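You operate a simulated robot arm through the tools that you are given. There is no shell and no other tool.

The job below is to be done with a simulated robot arm. You get a single attempt, and the scene is never put back.

TASK
Start the computer, log the desk job card's sensor and result, then save.
Fine: switch the monitor on; the other results stay.

It is judged by the outcome, as a careful person would: the job done as asked, and still so three seconds after it is handed in. It fails if anything else is knocked over, pushed out of place, dropped, spilled or broken.

THE ROBOT
A 7-joint arm with a two-finger parallel gripper, fixed in place. Base frame: the origin is on the floor under the middle of its stand, x ahead of it, y to its left, z up; the work surface is at about z = 730. Readings come in mm, degrees, newtons and seconds.
It reaches about 1058 mm from its shoulder. Its first joint turns from -166.0 to 166.0 degrees. Payload 4.4 kg.
Tool frame: the origin (TCP) lies between the finger pads and is the grasp point; the fingertips stand 23 mm ahead of it; z points along the fingers, y is the line along which they close. Largest opening 94 mm; finger width 38, thickness 10; the body of the gripper, 54 by 96 mm, starts 39 mm behind the TCP.
Orientation is that of the tool frame in the base frame, as [roll, pitch, yaw] about the fixed x, y, z axes, in that order (R = Rz(yaw) Ry(pitch) Rx(roll)). With the fingers straight down and closing along the base's y, the tool's x points along the base's -x, its y along +y and its z along -z.

THE INTERFACE
- The arm moves only by the tool step_arm. Its argument "motion" is one flat list of numbers, 7 for each row, row after row: the shift along the tool's x, y, z in mm, then the turn, a rotation vector about the tool's x, y, z in degrees, then the gripper command, from -1 (shut) to 1 (fully open), values between in proportion. In form: [dx, dy, dz, wx, wy, wz, fingers, dx, dy, dz, wx, wy, wz, fingers, ...]. A call has 1 to 20 rows; each row is the pose to reach, as a shift and turn from the pose commanded when the call began, along the tool's axes at that moment. Each row takes 0.2 s and may step no farther than 50 mm and 8.6 degrees from the row before; otherwise, or with a gripper value out of range, the whole call is refused. Where a pose cannot be reached the arm comes as near as it can. A force on the tool above 40 N (or 10 N above the force at the start of the call, whichever is more), or a blocked arm, ends the call early, and 0.2 s more pass. Each finger travels about 108 mm/s and halts on what it meets, pressing with about 29 N; the grip force reading is that of the motor and also rises with nothing between the fingers. The clock runs only during rows and for 0.2 s after the last one: add rows that repeat a pose to give the fingers time. The reply holds the time, the measured pose of the TCP, the force on the tool along the base axes, the opening and the grip force, in the units named above and with some noise, with the torque about the TCP (base axes, N m) and any sound that the robot's microphone picked up.
- Cameras (640 x 400 px; columns grow to the right, rows downward): "scene" is fixed at [221.6, 497.1, 1337.6]; the picture's right is [0.49, 0.87, 0.00], its down [-0.28, 0.16, -0.95] and it looks along [-0.82, 0.47, 0.32] (base axes); focal length 214 px, centre (320, 200). "wrist" rides on the gripper at [86, 16, -74] in the tool frame; the picture's right is [-0.18, 0.98, 0.00], its down [-0.58, -0.11, -0.81] and it looks along [-0.79, -0.15, 0.59] (tool axes); focal length 243 px, centre (320, 200).
- capture(camera): a new picture of that camera. No time passes.
- point_at(camera, pixels): there is no depth. For up to 12 entries [column, row, z] of the newest picture of that camera ("zoom" is the newest enlarged one), the place [x, y] in the base frame at which the ray of that pixel passes the height z, good to about 3 mm, but the place of the scene camera against the robot may be out by one fixed shift of up to 18 mm in any direction. No time passes.
- inspect(camera, box): a new picture of the part [left, top, right, bottom] of that camera's present view, enlarged. No time passes.
- job_done(): hands the job in; it is judged then, once.

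Unless the task says otherwise, let go and move clear before handing in.

The tools are called after "Call:" as a command line: name --argument value ..., lists and objects as JSON in quotes. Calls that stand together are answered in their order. step_arm: Moves the arm, as the interface text tells. Its arguments: {"type":"object","properties":{"motion":{"type":"array"}},"required":["motion"]} The other tools are called the same way: capture (camera) takes a picture; point_at (camera, pixels) gives the place at which the rays of pixels pass given heights; inspect (camera, box) takes an enlarged picture of a part of a camera's view; job_done () hands the job in.

At the start:

```text
time_s: 0.0
tool_pos: [573.6, 75.6, 1265.9]
ee_rot: [-180.0, 0.1, -180.0]
force: [-0.5, 0.9, -0.7]
wrist_torque: [-0.03, 0.03, 0.01]
grip_width: 94.3
grasp_force: 0.0
```

scene: 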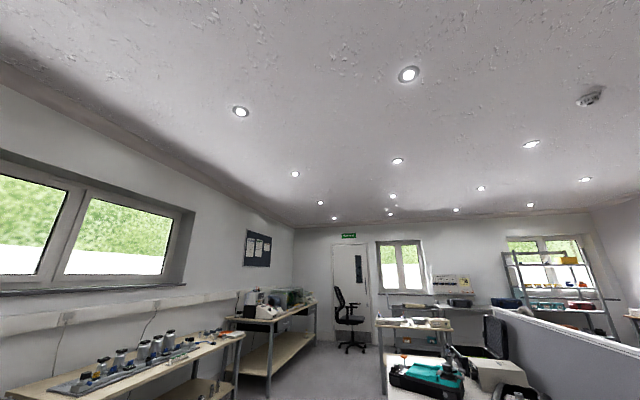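
wrist: 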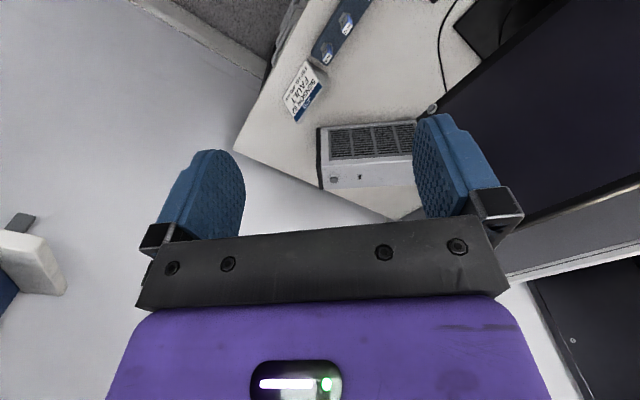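

The scene picture shows only the room and ceiling. The wrist picture shows a desk with a computer box around (365,155), a card near (303,90) and a dark monitor at right. I'll look closer at these before moving.

Call:
inspect --camera "wrist" --box '[230, 0, 450, 220]'

Call:
inspect --camera "wrist" --box '[400, 0, 640, 150]'

Call:
inspect --camera "scene" --box '[380, 280, 640, 400]'

Call:
inspect --camera "scene" --box '[0, 280, 330, 400]'

```text
1.82 times, centred on (340, 110) of wrist
```

zoom: 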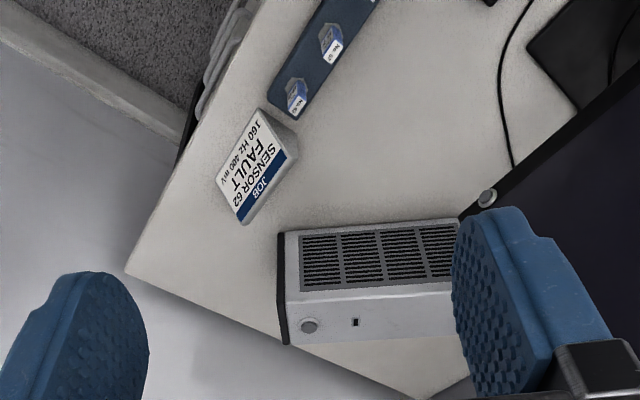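

```text
2.67 times, centred on (520, 75) of wrist
```

zoom: 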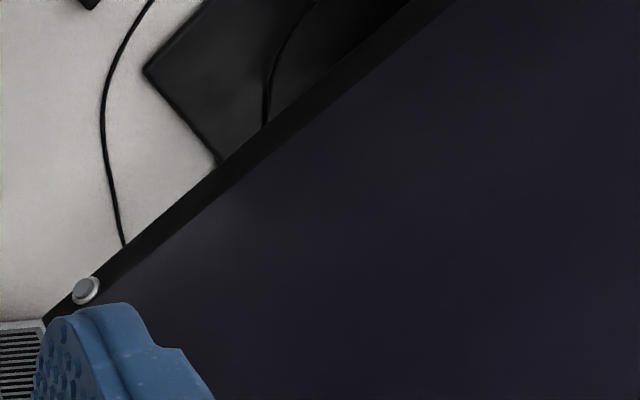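

```text
2.46 times, centred on (510, 340) of scene
```

zoom: 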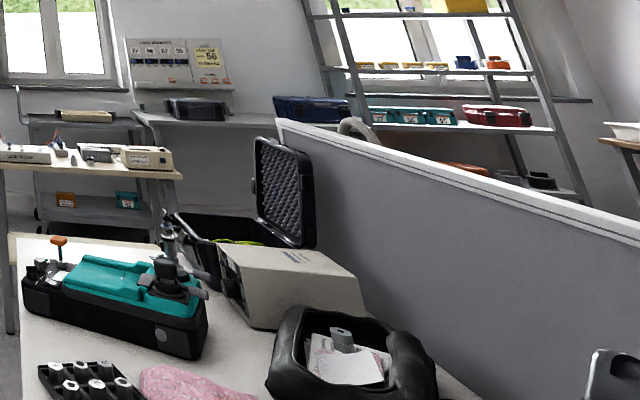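

```text
1.94 times, centred on (165, 340) of scene
```

zoom: 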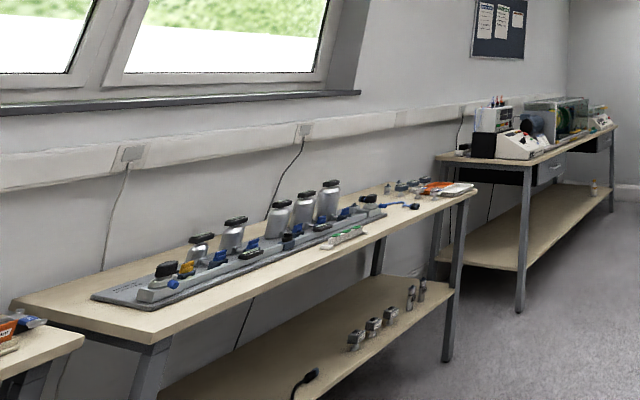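

The card at (303,90) reads "JOB SENSOR 62 FAULT 160 Hz 400 mV". The computer box has a round button near (336,179), and the monitor's corner button is near (432,107). I'll get rough positions for these at several heights.

Call:
point_at --camera "wrist" --pixels '[[233, 150, 730], [395, 219, 730], [303, 90, 730], [336, 179, 730], [336, 179, 800], [432, 107, 730], [432, 107, 800], [432, 107, 900], [320, 130, 730], [420, 170, 730], [510, 30, 730], [345, 22, 730]]'

```text
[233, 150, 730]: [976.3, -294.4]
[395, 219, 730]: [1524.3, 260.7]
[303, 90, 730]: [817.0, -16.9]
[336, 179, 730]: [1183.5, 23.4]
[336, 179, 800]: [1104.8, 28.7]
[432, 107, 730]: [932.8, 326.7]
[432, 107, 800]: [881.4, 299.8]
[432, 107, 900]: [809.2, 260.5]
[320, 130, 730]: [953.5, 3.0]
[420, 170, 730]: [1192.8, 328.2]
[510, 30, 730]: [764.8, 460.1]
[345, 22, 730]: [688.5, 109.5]
```

The card sits near (817,-17), and the near part of the desk runs off the top of the picture. I'll tilt the tool about its y axis so the wrist camera looks steeper down.

Call:
step_arm --motion '[0, 0, 0, 0, 7, 0, -1, 0, 0, 0, 0, 14, 0, -1, 0, 0, 0, 0, 21, 0, -1, 0, 0, 0, 0, 28, 0, -1, 0, 0, 0, 0, 35, 0, -1, 0, 0, 0, 0, 35, 0, -1]'

Call:
capture --camera "wrist"

```text
time_s: 1.4
tool_pos: [574.2, 75.4, 1265.5]
ee_rot: [-180.0, -35.1, 180.0]
force: [0.3, -0.3, -0.8]
wrist_torque: [0.01, -0.02, -0.03]
grip_width: 0.0
grasp_force: 28.9
```

```text
taken
```

wrist: 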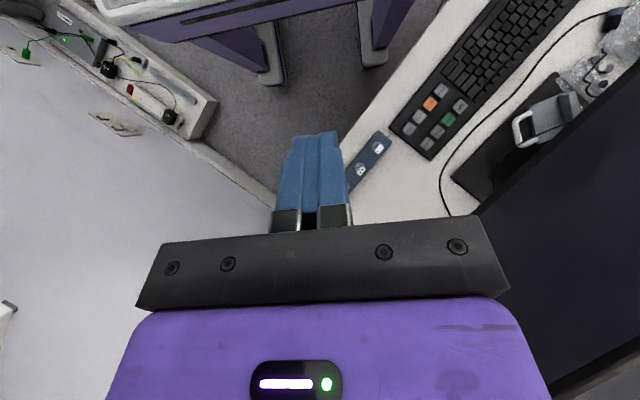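

A keyboard has come into view at top right, with larger grey, orange and green keys around (435,115). I'll enlarge that area.

Call:
inspect --camera "wrist" --box '[340, 60, 500, 200]'

Call:
inspect --camera "wrist" --box '[440, 0, 640, 130]'

Call:
point_at --camera "wrist" --pixels '[[430, 104, 750], [448, 119, 750], [409, 128, 750], [362, 169, 735], [545, 125, 750], [480, 55, 750], [391, 123, 745], [430, 158, 745], [400, 60, 730], [460, 220, 730]]'

```text
2.86 times, centred on (420, 130) of wrist
```

zoom: 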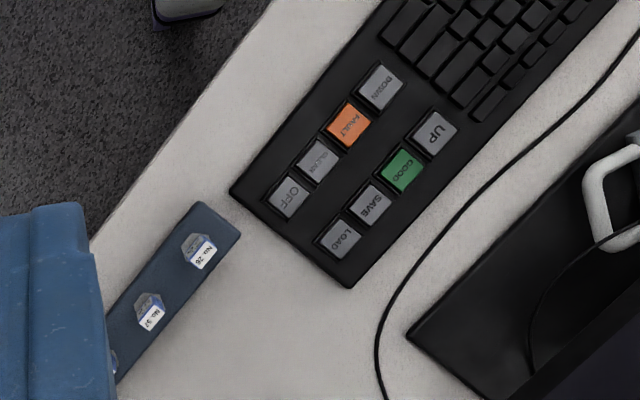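

```text
3.08 times, centred on (540, 65) of wrist
```

zoom: 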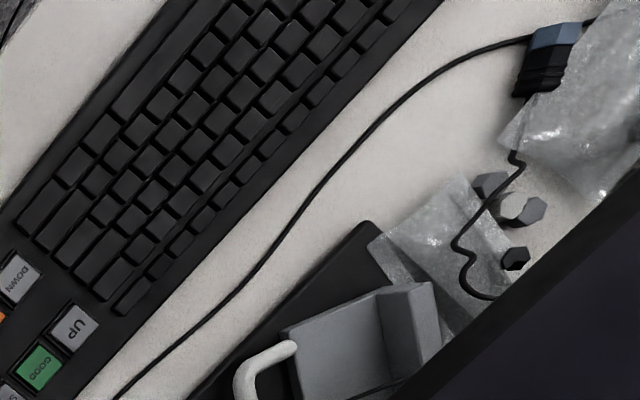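

```text
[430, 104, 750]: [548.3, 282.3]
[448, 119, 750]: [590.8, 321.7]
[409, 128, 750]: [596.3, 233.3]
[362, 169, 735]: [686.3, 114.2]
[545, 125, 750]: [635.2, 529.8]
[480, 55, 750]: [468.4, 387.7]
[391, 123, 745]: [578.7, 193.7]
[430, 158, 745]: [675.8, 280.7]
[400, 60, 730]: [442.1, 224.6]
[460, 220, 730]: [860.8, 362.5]
```

The keypad at the keyboard's right end has UP, DOWN, GOOD, FAULT, SAVE, LOAD, OFF and one small label I can't read yet. The keyboard and monitor are set at about 45°. I'll turn back toward the computer box and move closer to find its button.

Call:
step_arm --motion '[-25, -10, -17, 0, -4, 0, -1, -50, -20, -34, 0, -8, 0, -1, -75, -30, -51, 0, -12, 0, -1, -100, -40, -68, 0, -16, 0, -1, -123, -50, -86, 0, -20, 0, -1, -123, -50, -86, 0, -20, 0, -1]'

Call:
capture --camera "wrist"

```text
time_s: 2.8
tool_pos: [724.0, 24.8, 1266.4]
ee_rot: [-179.9, -15.0, 180.0]
force: [0.9, -0.5, 0.2]
wrist_torque: [0.02, 0.01, 0.0]
grip_width: 0.1
grasp_force: 28.9
```

```text
taken
```

wrist: 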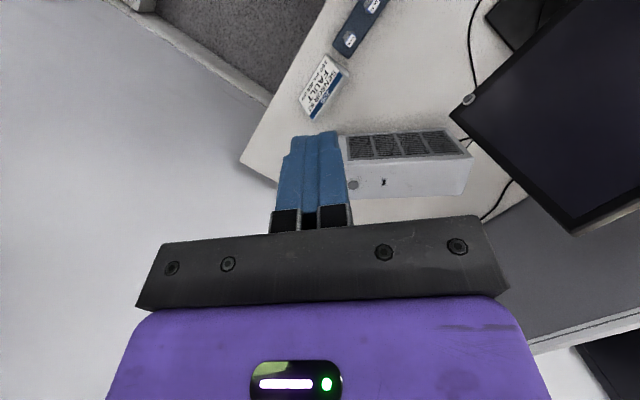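

Call:
inspect --camera "wrist" --box '[330, 70, 500, 210]'

Call:
inspect --camera "wrist" --box '[280, 0, 400, 140]'

Call:
point_at --camera "wrist" --pixels '[[353, 185, 730], [353, 185, 800], [353, 185, 850], [468, 99, 800], [468, 99, 850], [468, 99, 900], [320, 88, 740], [340, 134, 730], [415, 130, 730], [370, 8, 735], [346, 41, 735]]'

```text
2.86 times, centred on (415, 140) of wrist
```

zoom: 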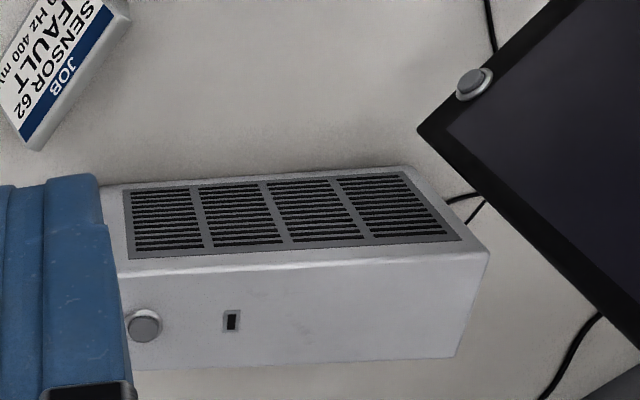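

```text
2.86 times, centred on (340, 70) of wrist
```

zoom: 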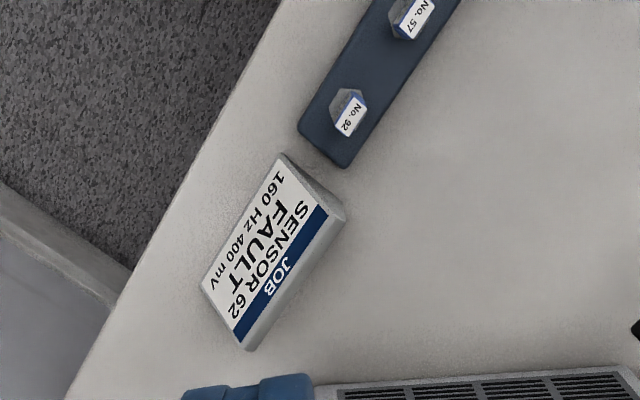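

```text
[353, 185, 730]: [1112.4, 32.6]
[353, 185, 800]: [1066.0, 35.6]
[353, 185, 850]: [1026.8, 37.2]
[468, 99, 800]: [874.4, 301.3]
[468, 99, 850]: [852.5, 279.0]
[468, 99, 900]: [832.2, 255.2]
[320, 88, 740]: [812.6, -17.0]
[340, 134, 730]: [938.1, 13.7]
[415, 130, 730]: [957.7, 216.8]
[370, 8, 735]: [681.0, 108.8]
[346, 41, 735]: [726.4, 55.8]
```

The job card clearly reads sensor 62, FAULT. The two views put the monitor button at about (864,290,825). The computer button is on top of the box at about (992,35,898), but that one is less certain. I'll move closer and sideways to get a second sightline on it.

Call:
step_arm --motion '[-27, -20, 24, 0, 0, 0, -1, -54, -40, 48, 0, 0, 0, -1, -81, -60, 71, 0, 0, 0, -1, -108, -80, 95, 0, 0, 0, -1, -108, -80, 95, 0, 0, 0, -1]'

Call:
capture --camera "wrist"

```text
time_s: 4.0
tool_pos: [804.3, -55.3, 1147.7]
ee_rot: [-180.0, -15.0, -180.0]
force: [-0.4, 0.4, 0.6]
wrist_torque: [0.01, 0.0, 0.0]
grip_width: 0.0
grasp_force: 29.2
```

```text
taken
```

wrist: 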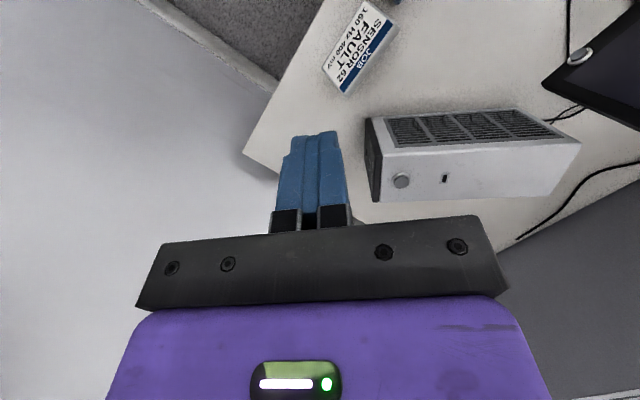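

The box is fully visible now, with its round button at about (401,181). I'll enlarge it and take readings.

Call:
inspect --camera "wrist" --box '[350, 90, 600, 220]'

Call:
point_at --camera "wrist" --pixels '[[401, 181, 730], [401, 181, 850], [401, 181, 900], [579, 55, 730], [579, 55, 800], [579, 55, 850], [375, 201, 730], [375, 201, 800], [375, 201, 850], [365, 120, 730], [530, 110, 730], [382, 149, 870]]'

```text
2.56 times, centred on (475, 155) of wrist
```

zoom: 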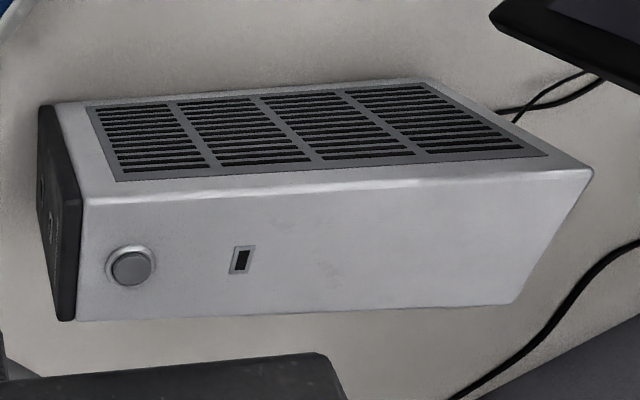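

```text
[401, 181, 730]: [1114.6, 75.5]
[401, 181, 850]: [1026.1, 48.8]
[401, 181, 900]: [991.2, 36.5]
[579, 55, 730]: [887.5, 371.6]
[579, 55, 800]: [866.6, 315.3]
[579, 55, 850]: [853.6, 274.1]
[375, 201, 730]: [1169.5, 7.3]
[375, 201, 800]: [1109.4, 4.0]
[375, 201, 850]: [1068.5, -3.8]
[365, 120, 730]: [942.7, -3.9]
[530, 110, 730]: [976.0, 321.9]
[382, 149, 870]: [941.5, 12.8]
```

The three sightlines agree: the computer's button is on the top face at about (997,38,891). I'll move above it with the fingers closed and pointing straight down, and stop well clear.

Call:
step_arm --motion '[-32.7, 13.3, 16.1, 0, -2.15, 0, -1, -65.4, 26.6, 32.2, 0, -4.3, 0, -1, -98.1, 39.9, 48.3, 0, -6.45, 0, -1, -130.8, 53.2, 64.4, 0, -8.6, 0, -1, -163.5, 66.5, 80.5, 0, -10.75, 0, -1, -196.2, 79.8, 96.6, 0, -12.9, 0, -1, -229, 93, 112.6, 0, -15, 0, -1, -229, 93, 112.6, 0, -15, 0, -1]'

Call:
capture --camera "wrist"

```text
time_s: 5.8
tool_pos: [996.4, 38.1, 976.9]
ee_rot: [-180.0, -0.1, -180.0]
force: [0.4, 0.3, 0.3]
wrist_torque: [-0.01, -0.01, -0.01]
grip_width: 0.0
grasp_force: 28.7
```

```text
taken
```

wrist: 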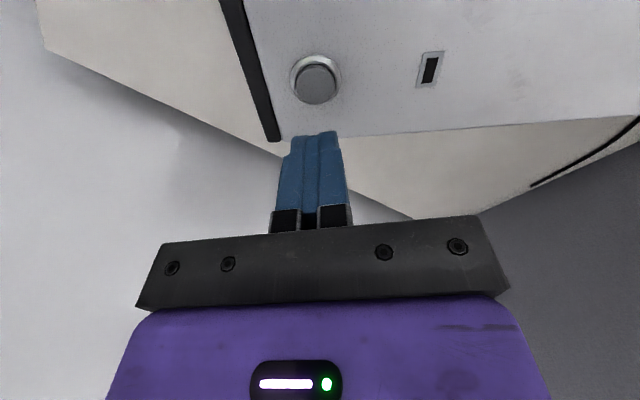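

The arm reached the spot, and the button now shows clearly at (315,78), ahead of the fingertips. I'll check its place at the likely top height.

Call:
point_at --camera "wrist" --pixels '[[316, 78, 870], [316, 78, 880], [316, 78, 890], [316, 78, 900], [272, 140, 885], [337, 137, 885], [430, 68, 885]]'

```text
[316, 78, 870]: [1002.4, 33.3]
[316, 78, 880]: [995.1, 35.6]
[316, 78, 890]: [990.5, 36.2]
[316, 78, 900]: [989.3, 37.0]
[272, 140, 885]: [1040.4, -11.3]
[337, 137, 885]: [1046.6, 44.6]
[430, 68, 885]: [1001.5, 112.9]
```

The combined readings now put the button centre at about (988,37) with its top near z 900. I'll shift 8 mm back and come down to just above it, then check.

Call:
step_arm --motion '[8, -1, 15, 0, 0, 0, -1, 8, -1, 30, 0, 0, 0, -1, 8, -1, 40, 0, 0, 0, -1, 8, -1, 44, 0, 0, 0, -1, 8, -1, 46, 0, 0, 0, -1]'

Call:
capture --camera "wrist"

```text
time_s: 7.0
tool_pos: [986.7, 37.0, 931.7]
ee_rot: [179.9, 0.0, -179.9]
force: [0.2, -0.3, 1.4]
wrist_torque: [0.01, 0.0, -0.01]
grip_width: 0.0
grasp_force: 28.8
```

```text
taken
```

wrist: 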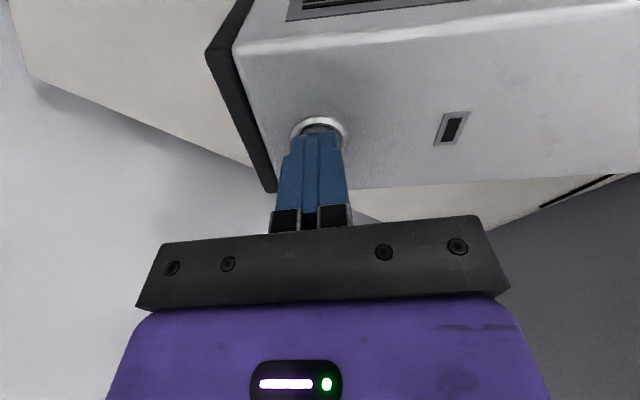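

The fingertips line up with the button ring at (318,125), with no contact yet. I'll go down in small steps and watch the force.

Call:
step_arm --motion '[0, 0, 2, 0, 0, 0, -1, 0, 0, 4, 0, 0, 0, -1, 0, 0, 6, 0, 0, 0, -1, 0, 0, 8, 0, 0, 0, -1]'

Call:
capture --camera "wrist"

```text
time_s: 8.0
tool_pos: [988.1, 37.7, 925.0]
ee_rot: [179.9, 0.2, -180.0]
force: [4.5, -0.5, 12.0]
wrist_torque: [0.01, -0.08, -0.02]
grip_width: 0.0
grasp_force: 29.0
heard: click
```

```text
taken
```

wrist: 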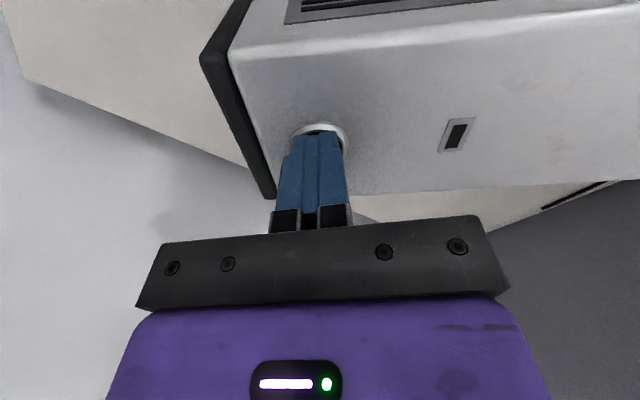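

I heard a click with 12 N of upward force, so the button was pressed. I'll back straight up and check for an indicator light.

Call:
step_arm --motion '[0, 0, -15, 0, 0, 0, -1, 0, 0, -40, 0, 0, 0, -1, 0, 0, -80, 0, 0, 0, -1, 0, 0, -120, 0, 0, 0, -1]'

Call:
capture --camera "wrist"

```text
time_s: 9.0
tool_pos: [990.2, 37.6, 1044.9]
ee_rot: [-180.0, -0.1, -179.9]
force: [0.8, -0.8, -1.4]
wrist_torque: [0.01, 0.02, -0.01]
grip_width: 0.0
grasp_force: 29.1
```

```text
taken
```

wrist: 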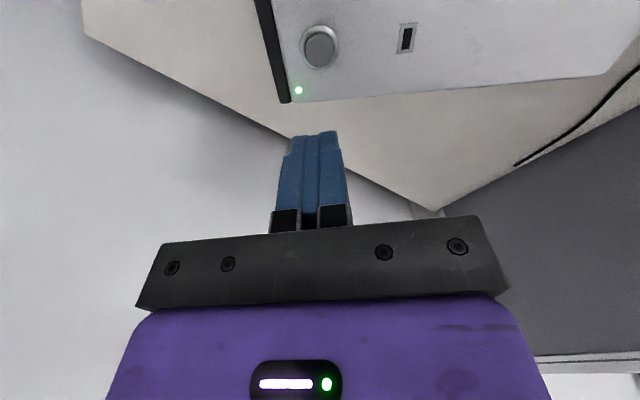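

A green light has come on beside the button at (298,90), so the computer is running. I'll pull back toward the desk front and turn 45° to face the monitor.

Call:
step_arm --motion '[45, 8, -15, 0, 0, -5.6, -1, 90, 16, -30, 0, 0, -11.2, -1, 135, 24, -45, 0, 0, -16.8, -1, 180, 32, -60, 0, 0, -22.5, -1, 225, 40, -75, 0, 0, -28.1, -1, 270, 48, -90, 0, 0, -33.7, -1, 315, 56, -105, 0, 0, -39.4, -1, 360, 64, -115, 0, 0, -45, -1, 360, 64, -115, 0, 0, -45, -1]'

Call:
capture --camera "wrist"

```text
time_s: 11.0
tool_pos: [628.6, 100.0, 1159.7]
ee_rot: [180.0, 0.0, -134.9]
force: [0.1, 0.3, -0.4]
wrist_torque: [-0.02, -0.02, 0.01]
grip_width: 0.0
grasp_force: 28.7
```

```text
taken
```

wrist: 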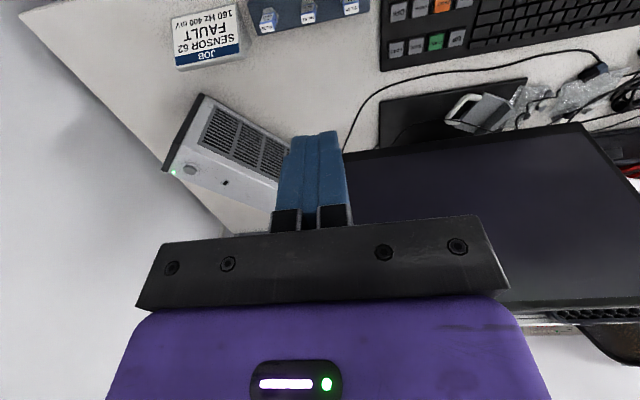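

The monitor is now in view, upside down and dark, with its lower bezel running from (345,155) to (580,125). I'll get its corner positions and enlarge the keypad and card.

Call:
point_at --camera "wrist" --pixels '[[578, 126, 815], [345, 155, 815], [421, 10, 750], [442, 6, 750], [397, 11, 750], [397, 50, 750], [416, 46, 750], [436, 42, 750], [456, 38, 750], [382, 70, 740], [495, 305, 1050], [618, 303, 1050]]'

Call:
inspect --camera "wrist" --box '[370, 0, 500, 80]'

Call:
inspect --camera "wrist" --box '[160, 0, 380, 100]'

```text
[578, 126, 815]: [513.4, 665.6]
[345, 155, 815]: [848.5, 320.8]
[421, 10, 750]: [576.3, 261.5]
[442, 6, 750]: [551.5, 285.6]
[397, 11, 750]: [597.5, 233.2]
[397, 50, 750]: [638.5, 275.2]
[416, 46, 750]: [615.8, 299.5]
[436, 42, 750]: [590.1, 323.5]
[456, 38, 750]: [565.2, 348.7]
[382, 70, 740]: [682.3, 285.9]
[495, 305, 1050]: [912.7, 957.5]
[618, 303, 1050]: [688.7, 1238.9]
```

```text
4.92 times, centred on (435, 40) of wrist
```

zoom: 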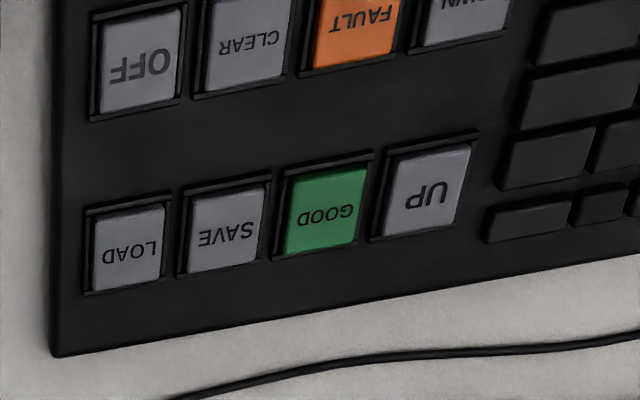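

```text
2.91 times, centred on (270, 50) of wrist
```

zoom: 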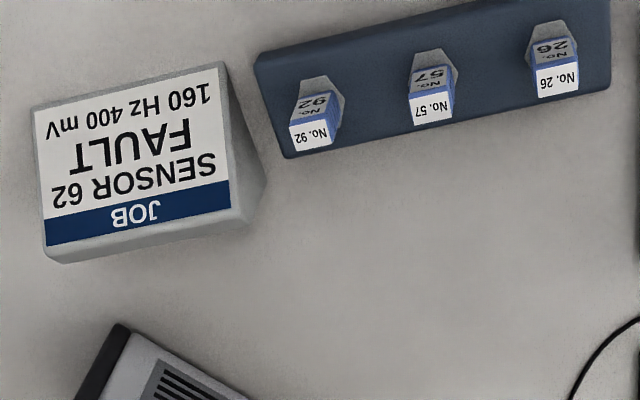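

The keypad reads UP, GOOD, SAVE, LOAD in the far row and DOWN, FAULT, CLEAR, OFF in the near row. I'll shift left and pitch the tool toward the monitor to see the screen and its button.

Call:
step_arm --motion '[5, 34, 6, 0, -6.7, 0, -1, 11, 68, 13, 0, -13.4, 0, -1, 16, 102, 20, 0, -20, 0, -1, 21, 136, 27, 0, -26.7, 0, -1, 26, 170, 34, 0, -33.4, 0, -1, 32, 203, 40, 0, -40, 0, -1, 32, 203, 40, 0, -40, 0, -1]'

Call:
capture --camera "wrist"

```text
time_s: 12.8
tool_pos: [553.8, 203.7, 1139.7]
ee_rot: [180.0, 40.1, -147.1]
force: [0.5, -0.5, -1.2]
wrist_torque: [0.05, 0.0, 0.0]
grip_width: 0.0
grasp_force: 29.8
out of reach, approached as far as the arm can: row 5, 6, 7
stopped in row 7: the arm was blocked; the commanded pose is now the measured one
```

```text
taken
```

wrist: 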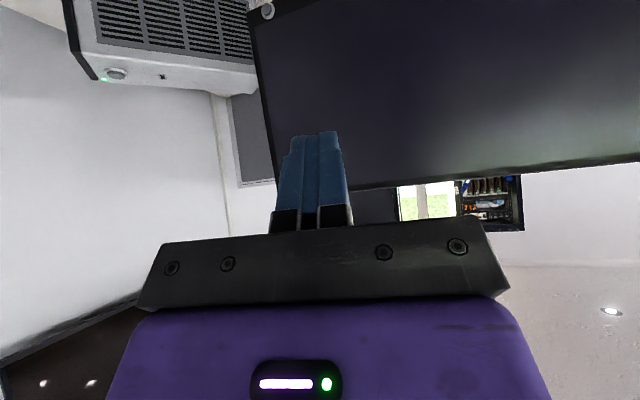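

The arm hit a joint limit partway, but the view is useful: the monitor button is at (267,10) and the screen is still dark. I'll enlarge the button and take readings.

Call:
inspect --camera "wrist" --box '[200, 0, 340, 90]'

Call:
point_at --camera "wrist" --pixels '[[267, 10, 800], [267, 10, 825], [267, 10, 850], [250, 12, 815], [275, 187, 1100], [300, 2, 815]]'

```text
4.44 times, centred on (270, 45) of wrist
```

zoom: 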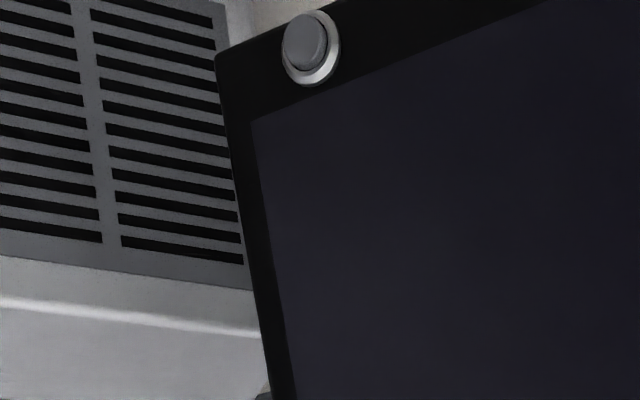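

```text
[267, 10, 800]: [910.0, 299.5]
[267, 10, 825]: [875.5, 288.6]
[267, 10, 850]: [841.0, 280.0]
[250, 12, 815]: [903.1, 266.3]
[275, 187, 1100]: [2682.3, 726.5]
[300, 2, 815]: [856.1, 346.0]
```

From these sightlines the monitor button is at about (861,287,831), on the front bezel and facing the user at 45°. I'll move to a staging pose about 90 mm in front of it, tool pitched 45° and aligned with its normal.

Call:
step_arm --motion '[1.6, -15.3, 37.8, -1.02, -0.61, -1.11, -1, 3.2, -30.7, 75.7, -2.05, -1.22, -2.22, -1, 4.8, -46, 113.5, -3.07, -1.84, -3.34, -1, 6.4, -61.3, 151.4, -4.1, -2.45, -4.45, -1, 8, -76.7, 189.2, -5.1, -3.06, -5.56, -1, 9.7, -92, 227.1, -6.15, -3.7, -6.7, -1, 11.3, -107.4, 265, -7.2, -4.3, -7.8, -1, 12.9, -122.7, 302.8, -8.2, -4.9, -8.9, -1, 12.9, -122.7, 302.8, -8.2, -4.9, -8.9, -1]'

Call:
capture --camera "wrist"

```text
time_s: 14.8
tool_pos: [775.5, 205.1, 898.4]
ee_rot: [180.0, 45.0, -134.8]
force: [0.1, 0.8, 0.2]
wrist_torque: [-0.02, 0.04, 0.0]
grip_width: 0.2
grasp_force: 29.1
```

```text
taken
```

wrist: 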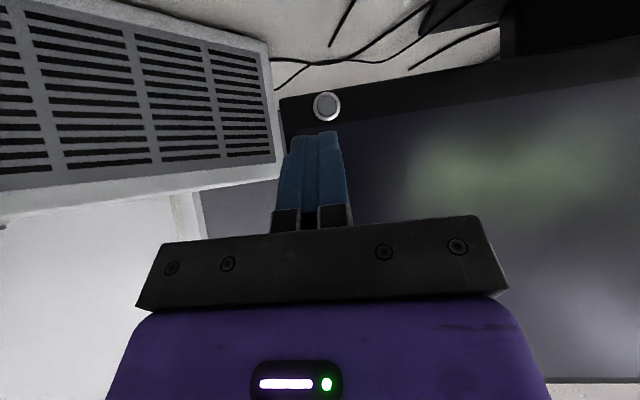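

The monitor button is now at (327,106), just past the fingertips, and the screen reflects light. I'll take its position again from here.

Call:
point_at --camera "wrist" --pixels '[[327, 106, 810], [327, 106, 820], [327, 106, 830], [327, 106, 840], [283, 98, 815], [272, 45, 735]]'

Call:
inspect --camera "wrist" --box '[260, 60, 420, 160]'

```text
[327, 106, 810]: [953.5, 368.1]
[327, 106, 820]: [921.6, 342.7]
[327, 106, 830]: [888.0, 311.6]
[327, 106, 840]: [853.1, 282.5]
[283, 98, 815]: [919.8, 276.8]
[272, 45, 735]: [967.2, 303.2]
```

```text
4.00 times, centred on (340, 110) of wrist
```

zoom: 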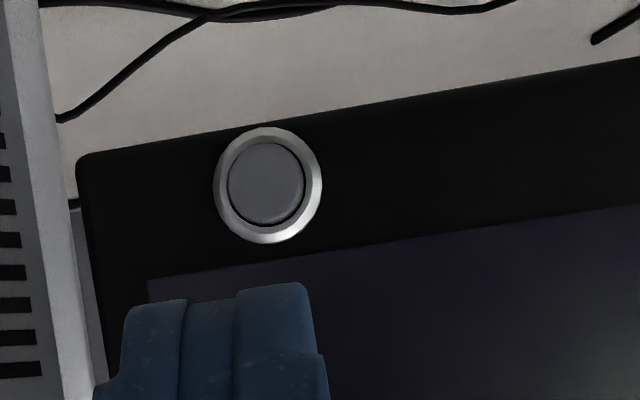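

The button resolves to about (856,284,839), and the sideways alignment is within 1 mm. I'll drop to its height and advance to about 20 mm short of contact.

Call:
step_arm --motion '[-1.2, -0.3, 20, 0, 0, 0, -1, -2.5, -0.5, 40, 0, 0, 0, -1, -3.7, -0.8, 60, 0, 0, 0, -1, -4.9, -1, 79.9, 0, 0, 0, -1, -4.9, -1, 79.9, 0, 0, 0, -1]'

Call:
capture --camera "wrist"

```text
time_s: 16.0
tool_pos: [817.3, 245.5, 845.1]
ee_rot: [180.0, 44.8, -134.8]
force: [0.1, -0.2, 0.3]
wrist_torque: [0.03, 0.04, -0.02]
grip_width: 0.1
grasp_force: 29.6
```

```text
taken
```

wrist: 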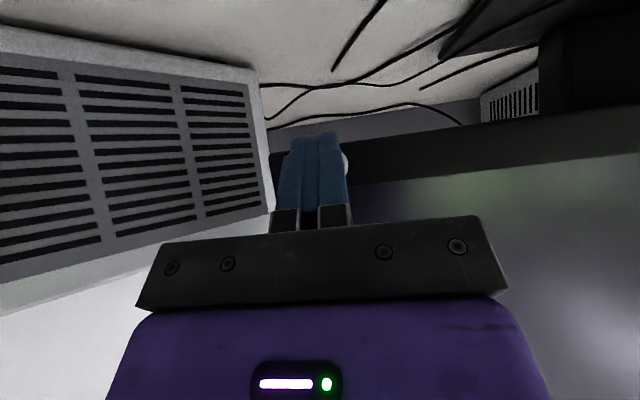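

Only the button's right edge shows past the fingertips, at about (346,158). I'll enlarge to check the alignment before pressing.

Call:
inspect --camera "wrist" --box '[260, 100, 400, 200]'

Call:
point_at --camera "wrist" --pixels '[[346, 160, 835], [346, 160, 839], [346, 160, 842], [352, 165, 839]]'

```text
4.00 times, centred on (330, 150) of wrist
```

zoom: 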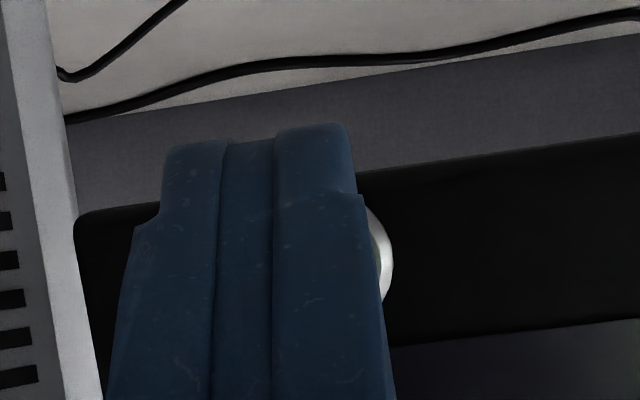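

```text
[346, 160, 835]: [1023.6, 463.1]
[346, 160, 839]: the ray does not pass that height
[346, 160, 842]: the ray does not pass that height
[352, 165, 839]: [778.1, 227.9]
```

The visible ring edge at (348,164) fits a centre about 1 mm from where I'm aiming. I'll advance along the monitor's normal in small steps toward the button.

Call:
step_arm --motion '[-5.6, 1, 5.6, 0, 0, 0, -1, -9.9, 1, 9.9, 0, 0, 0, -1, -11.3, 1, 11.3, 0, 0, 0, -1, -12.7, 1, 12.7, 0, 0, 0, -1, -14.1, 1, 14.1, 0, 0, 0, -1, -15.5, 1, 15.5, 0, 0, 0, -1]'

Call:
capture --camera "wrist"

```text
time_s: 17.4
tool_pos: [833.6, 260.9, 846.5]
ee_rot: [180.0, 44.9, -134.8]
force: [-1.1, -0.9, -0.1]
wrist_torque: [-0.03, 0.0, 0.03]
grip_width: 0.0
grasp_force: 28.5
```

```text
taken
```

wrist: 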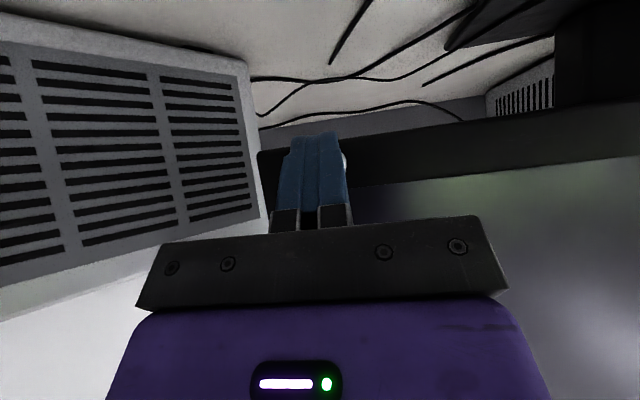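

Only about 1.4 N against the motion so far, perhaps first contact. I'll keep advancing in fine steps until it clicks.

Call:
step_arm --motion '[-1.4, 0, 1.4, 0, 0, 0, -1, -2.8, 0, 2.8, 0, 0, 0, -1, -4.2, 0, 4.2, 0, 0, 0, -1]'

Call:
capture --camera "wrist"

```text
time_s: 18.2
tool_pos: [836.7, 264.7, 846.4]
ee_rot: [-180.0, 44.8, -134.8]
force: [-4.8, -3.5, -0.9]
wrist_torque: [-0.01, 0.08, 0.05]
grip_width: 0.0
grasp_force: 29.4
heard: click
```

```text
taken
```

wrist: 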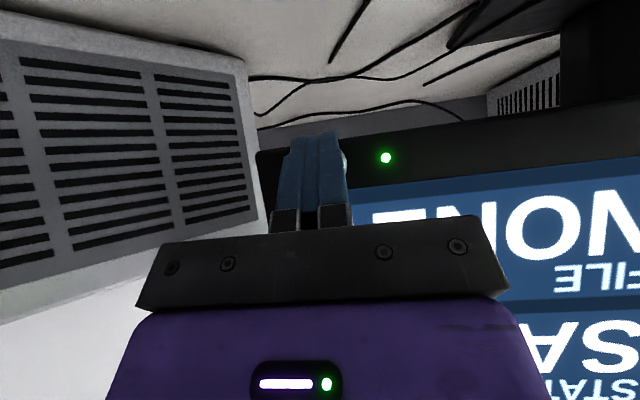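

It clicked and the screen lit up ("FILE NONE" and more, upside down), with a green light at (386,157). I'll back straight off the button and rise to read the whole screen.

Call:
step_arm --motion '[14, 0, -14, 0, 0, 0, -1, 28, 0, -28, 0, 0, 0, -1, 49, 8, -49, 0, 0, 0, -1, 56, 25, -85, 0, 0, 0, -1, 60, 50, -120, 0, 0, 0, -1, 65, 75, -155, 0, 0, 0, -1, 70, 100, -190, 0, 0, 0, -1, 70, 100, -190, 0, 0, 0, -1]'

Call:
capture --camera "wrist"

```text
time_s: 20.0
tool_pos: [637.5, 204.8, 932.7]
ee_rot: [-179.9, 44.9, -134.7]
force: [-0.6, 0.4, -0.7]
wrist_torque: [-0.02, -0.01, 0.02]
grip_width: 0.0
grasp_force: 29.7
```

```text
taken
```

wrist: 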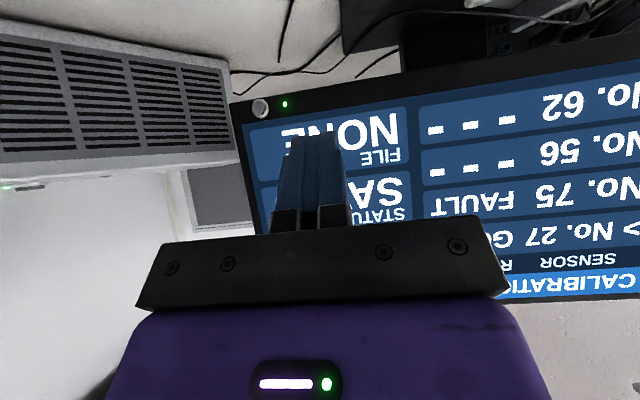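

The screen shows a table with cursor ">" on No. 27 GOOD, then No. 75 FAULT, No. 56 ---, No. 62 ---, plus FILE NONE and a STATUS field. The gripper hides part of it, so I'll shift left to read the rest.

Call:
step_arm --motion '[15, 35, -15, 0, 0, 0, -1, 25, 70, -30, 0, 0, 0, -1, 35, 105, -45, 0, 0, 0, -1, 40, 140, -60, 0, 0, 0, -1, 40, 140, -60, 0, 0, 0, -1]'

Call:
capture --camera "wrist"

```text
time_s: 21.2
tool_pos: [505.3, 283.6, 935.5]
ee_rot: [180.0, 44.9, -134.8]
force: [-0.6, 0.3, -0.2]
wrist_torque: [0.02, 0.0, -0.02]
grip_width: 0.1
grasp_force: 28.3
out of reach, approached as far as the arm can: row 2, 3, 4, 5
```

```text
taken
```

wrist: 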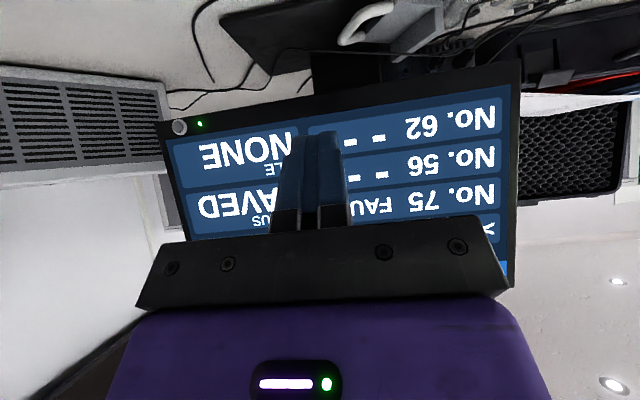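

STATUS is SAVED, FILE is NONE, and the rows are 27, 75 FAULT, 56 --- and 62 ---, so the cursor has to go down three rows to No. 62. I'll bring the tool back to vertical above the keypad to locate the keys.

Call:
step_arm --motion '[-5, -4, 16, 0, 7.5, 0, -1, -10, -8, 32, 0, 15, 0, -1, -15, -12, 48, 0, 22.5, 0, -1, -20, -16, 64, 0, 30, 0, -1, -25, -20, 80, 0, 37.5, 0, -1, -30.5, -25, 97, 0, 45, 0, -1, -30.5, -25, 97, 0, 45, 0, -1]'

Call:
capture --camera "wrist"

```text
time_s: 22.8
tool_pos: [587.9, 329.6, 888.1]
ee_rot: [180.0, 0.0, -134.9]
force: [0.5, -0.1, 0.0]
wrist_torque: [0.01, 0.01, -0.02]
grip_width: 0.0
grasp_force: 29.1
```

```text
taken
```

wrist: 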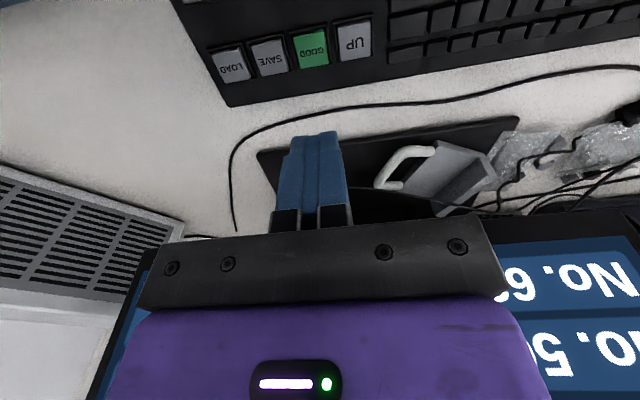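

The far key row is visible: UP (354,44), GOOD (310,48), SAVE (269,56), LOAD (232,66). I'll take positions at several heights to find the key-top height.

Call:
point_at --camera "wrist" --pixels '[[354, 41, 740], [354, 41, 750], [354, 41, 760], [310, 47, 740], [310, 47, 750], [310, 47, 760], [269, 56, 740], [269, 56, 750], [269, 56, 760], [232, 66, 740], [232, 66, 750], [232, 66, 760]]'

Call:
inspect --camera "wrist" --box '[180, 0, 420, 120]'

```text
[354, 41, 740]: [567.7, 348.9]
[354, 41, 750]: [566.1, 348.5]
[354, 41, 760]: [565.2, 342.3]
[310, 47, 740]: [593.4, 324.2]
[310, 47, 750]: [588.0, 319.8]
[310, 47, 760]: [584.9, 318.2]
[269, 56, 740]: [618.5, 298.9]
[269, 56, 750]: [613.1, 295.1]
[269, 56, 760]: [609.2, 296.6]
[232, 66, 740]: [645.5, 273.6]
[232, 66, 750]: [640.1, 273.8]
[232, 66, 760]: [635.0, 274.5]
```

```text
2.67 times, centred on (300, 60) of wrist
```

zoom: 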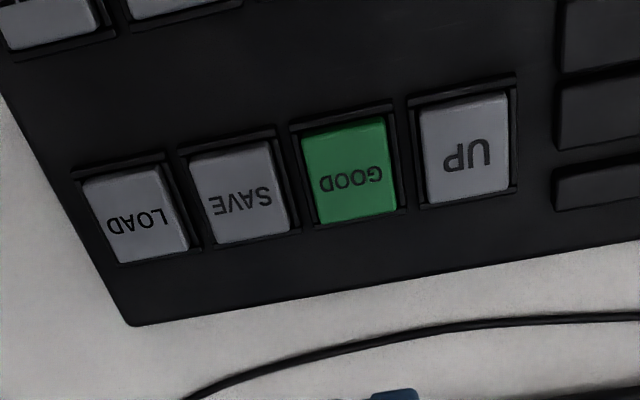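

Key tops fit z ≈ 748–750, with a 35 mm pitch along the row and about 59 mm between rows. That puts DOWN near (525,308) and FAULT near (549,283). I'll hover about 50 mm above DOWN to check alignment.

Call:
step_arm --motion '[30, 15, 10, 0, 0, 0, -1, 60, 29, 25, 0, 0, 0, -1, 60, 29, 65, 0, 0, 0, -1, 60, 29, 65, 0, 0, 0, -1]'

Call:
capture --camera "wrist"

Call:
inspect --camera "wrist" --box '[200, 0, 440, 200]'

```text
time_s: 23.8
tool_pos: [523.5, 309.3, 823.6]
ee_rot: [179.9, -0.1, -134.8]
force: [0.6, -0.1, 0.5]
wrist_torque: [-0.02, 0.0, 0.0]
grip_width: 0.1
grasp_force: 28.7
```

```text
taken
```

wrist: 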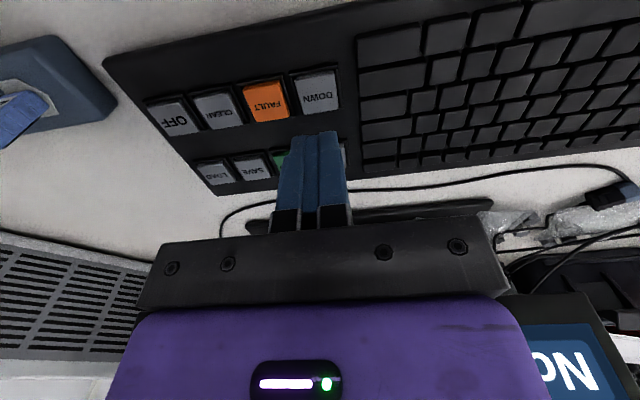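

```text
2.00 times, centred on (320, 100) of wrist
```

zoom: 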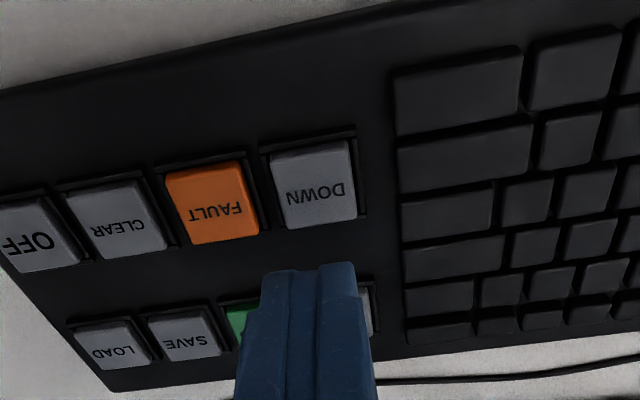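

The DOWN key is at (316,91), almost exactly where something 50 mm below the fingertips should appear. I'll measure the near-row keys precisely.

Call:
point_at --camera "wrist" --pixels '[[316.5, 91, 745], [316.5, 91, 750], [316.5, 91, 755], [265, 102, 750], [215, 110, 750], [174, 119, 750], [253, 166, 750], [216, 172, 750]]'

```text
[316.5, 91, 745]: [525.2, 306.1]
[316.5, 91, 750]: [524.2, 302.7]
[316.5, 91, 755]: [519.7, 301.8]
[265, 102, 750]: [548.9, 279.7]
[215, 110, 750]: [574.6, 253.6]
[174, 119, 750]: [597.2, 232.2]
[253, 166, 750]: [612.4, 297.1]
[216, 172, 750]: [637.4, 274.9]
```

DOWN's centre is at about (523.5,304), so I'll shift a few millimetres and descend to just above it.

Call:
step_arm --motion '[3, -2.5, 20, 0, 0, 0, -1, 3, -2.5, 36, 0, 0, 0, -1, 3, -2.5, 42, 0, 0, 0, -1, 3, -2.5, 45, 0, 0, 0, -1]'

Call:
inspect --camera "wrist" --box '[220, 60, 420, 210]'

```text
time_s: 24.8
tool_pos: [525.3, 305.6, 778.9]
ee_rot: [180.0, -0.2, -134.7]
force: [0.1, -0.8, 0.1]
wrist_torque: [-0.03, 0.02, -0.02]
grip_width: 0.3
grasp_force: 28.6
```

```text
2.67 times, centred on (320, 135) of wrist
```

zoom: 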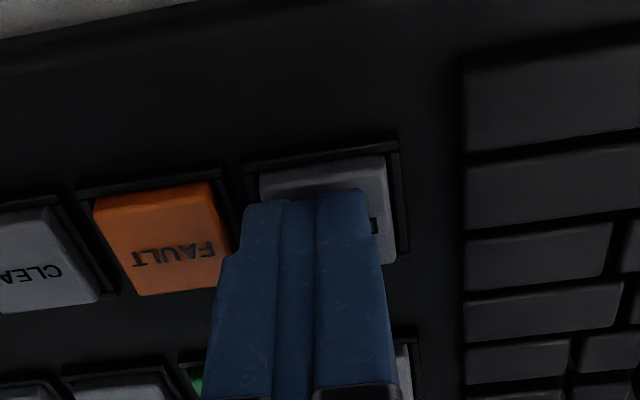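

The fingertips cover DOWN and are about 2 mm left of its centre, clear of FAULT. I'll nudge 2 mm right and press in small steps.

Call:
step_arm --motion '[0, 2, 1, 0, 0, 0, -1, 0, 2, 3, 0, 0, 0, -1, 0, 2, 5, 0, 0, 0, -1, 0, 2, 7, 0, 0, 0, -1]'

Call:
inspect --camera "wrist" --box '[220, 60, 420, 210]'

```text
time_s: 25.8
tool_pos: [525.1, 305.5, 771.5]
ee_rot: [180.0, -0.1, -134.8]
force: [-2.0, 0.2, 1.4]
wrist_torque: [0.02, 0.01, -0.01]
grip_width: 0.2
grasp_force: 28.6
heard: click
```

```text
2.67 times, centred on (320, 135) of wrist
```

zoom: 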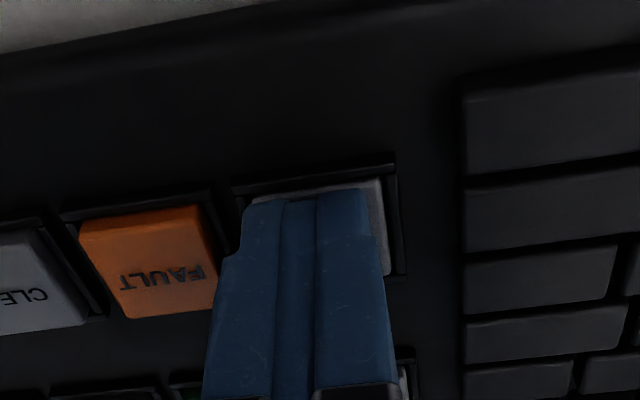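

There was a click with the key down about 3 mm. I'll lift off and swing up to a viewing pose to confirm the cursor moved one row.

Call:
step_arm --motion '[0, 0, -10, 0, 0, 0, -1, 0, 0, -45, 0, 0, 0, -1, -1, -20, -80, 0, -7, 0, -1, -2, -45, -110, 0, -14, 0, -1, -3, -70, -140, 0, -21, 0, -1, -4, -95, -170, 0, -28, 0, -1, -5, -115, -195, 0, -35, 0, -1, -6, -128, -218, 0, -42, 0, -1, -6, -128, -218, 0, -45, 0, -1, -6, -128, -218, 0, -45, 0, -1]'

Call:
capture --camera "wrist"

```text
time_s: 28.0
tool_pos: [619.2, 220.5, 988.9]
ee_rot: [-179.9, 44.9, -134.8]
force: [-1.1, -0.3, -0.3]
wrist_torque: [0.04, -0.03, 0.01]
grip_width: 0.0
grasp_force: 29.0
```

```text
taken
```

wrist: 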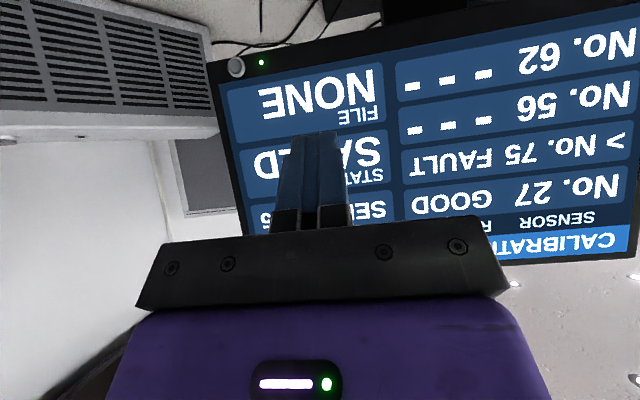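

The cursor ">" is now at No. 75, so one press moves one row, and two more DOWN presses will reach No. 62. I'll go back the same way to just above DOWN.

Call:
step_arm --motion '[16.3, 13, 16.3, 0, 7, 0, -1, 34.6, 33, 33.2, 0, 14, 0, -1, 56.6, 58, 53.7, 0, 21, 0, -1, 78.5, 83, 74.2, 0, 28, 0, -1, 100.4, 108, 94.7, 0, 35, 0, -1, 126.6, 128, 118.1, 0, 42, 0, -1, 137.2, 128, 128.7, 0, 45, 0, -1, 151.3, 128, 142.8, 0, 45, 0, -1, 151.3, 128, 142.8, 0, 45, 0, -1]'

Call:
inspect --camera "wrist" --box '[220, 60, 420, 210]'

```text
time_s: 30.0
tool_pos: [523.3, 305.2, 782.2]
ee_rot: [180.0, -0.1, -134.7]
force: [-0.6, -0.1, -0.6]
wrist_torque: [0.02, 0.01, 0.03]
grip_width: 0.0
grasp_force: 29.5
```

```text
2.67 times, centred on (320, 135) of wrist
```

zoom: 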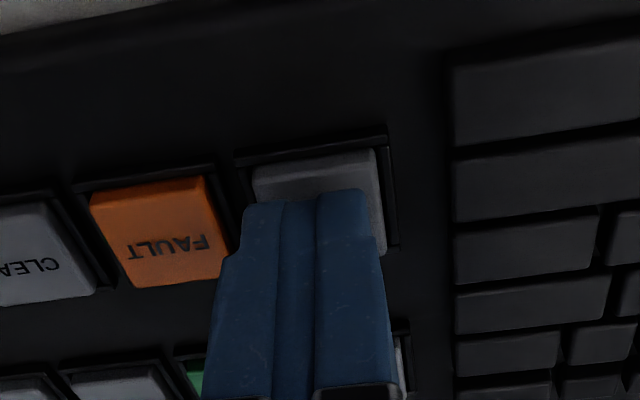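

The fingertips are about 10 mm above DOWN and well aligned. I'll press once to the same depth and release.

Call:
step_arm --motion '[0, 0, 4, 0, 0, 0, -1, 0, 0, 8, 0, 0, 0, -1, 0, 0, 10.5, 0, 0, 0, -1, 0, 0, 10.5, 0, 0, 0, -1, 0, 0, 4, 0, 0, 0, -1, 0, 0, 0, 0, 0, 0, -1]'

```text
time_s: 31.4
tool_pos: [523.4, 304.7, 782.1]
ee_rot: [180.0, -0.1, -134.8]
force: [-0.4, -0.1, 0.0]
wrist_torque: [0.0, -0.02, 0.02]
grip_width: 0.0
grasp_force: 29.1
heard: click
```

One click was heard and the fingers are clear again. I'll press DOWN once more for No. 62.

Call:
step_arm --motion '[0, 0, 4, 0, 0, 0, -1, 0, 0, 8, 0, 0, 0, -1, 0, 0, 10.5, 0, 0, 0, -1, 0, 0, 10.5, 0, 0, 0, -1, 0, 0, 4, 0, 0, 0, -1, 0, 0, 0, 0, 0, 0, -1]'

```text
time_s: 32.8
tool_pos: [523.5, 306.3, 783.4]
ee_rot: [179.9, -0.2, -134.8]
force: [0.5, 0.4, -0.3]
wrist_torque: [0.02, -0.01, -0.01]
grip_width: 0.1
grasp_force: 28.6
heard: click
```

Second click heard. I'll swing up to the viewing pose to confirm the cursor is on No. 62 before logging anything.

Call:
step_arm --motion '[0, 0, -35, 0, 0, 0, -1, -1, -20, -70, 0, -7, 0, -1, -2, -45, -100, 0, -14, 0, -1, -3, -70, -130, 0, -21, 0, -1, -4, -95, -160, 0, -28, 0, -1, -5, -115, -185, 0, -35, 0, -1, -6, -128, -208, 0, -42, 0, -1, -6, -128, -208, 0, -45, 0, -1, -6, -128, -208, 0, -45, 0, -1]'

Call:
capture --camera "wrist"

```text
time_s: 34.8
tool_pos: [618.5, 219.7, 991.4]
ee_rot: [-179.9, 45.0, -134.8]
force: [-0.6, 0.0, 0.7]
wrist_torque: [-0.03, 0.01, 0.02]
grip_width: 0.0
grasp_force: 29.0
```

```text
taken
```

wrist: 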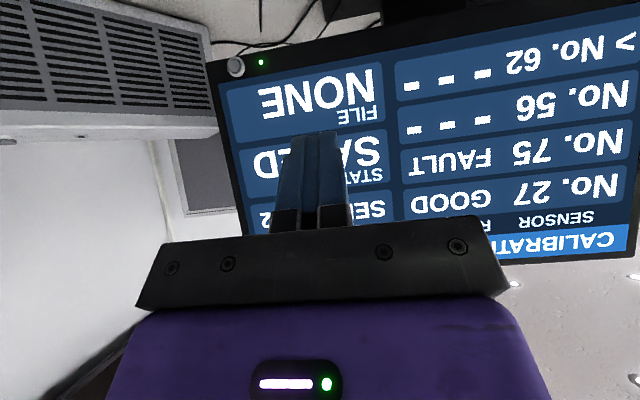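

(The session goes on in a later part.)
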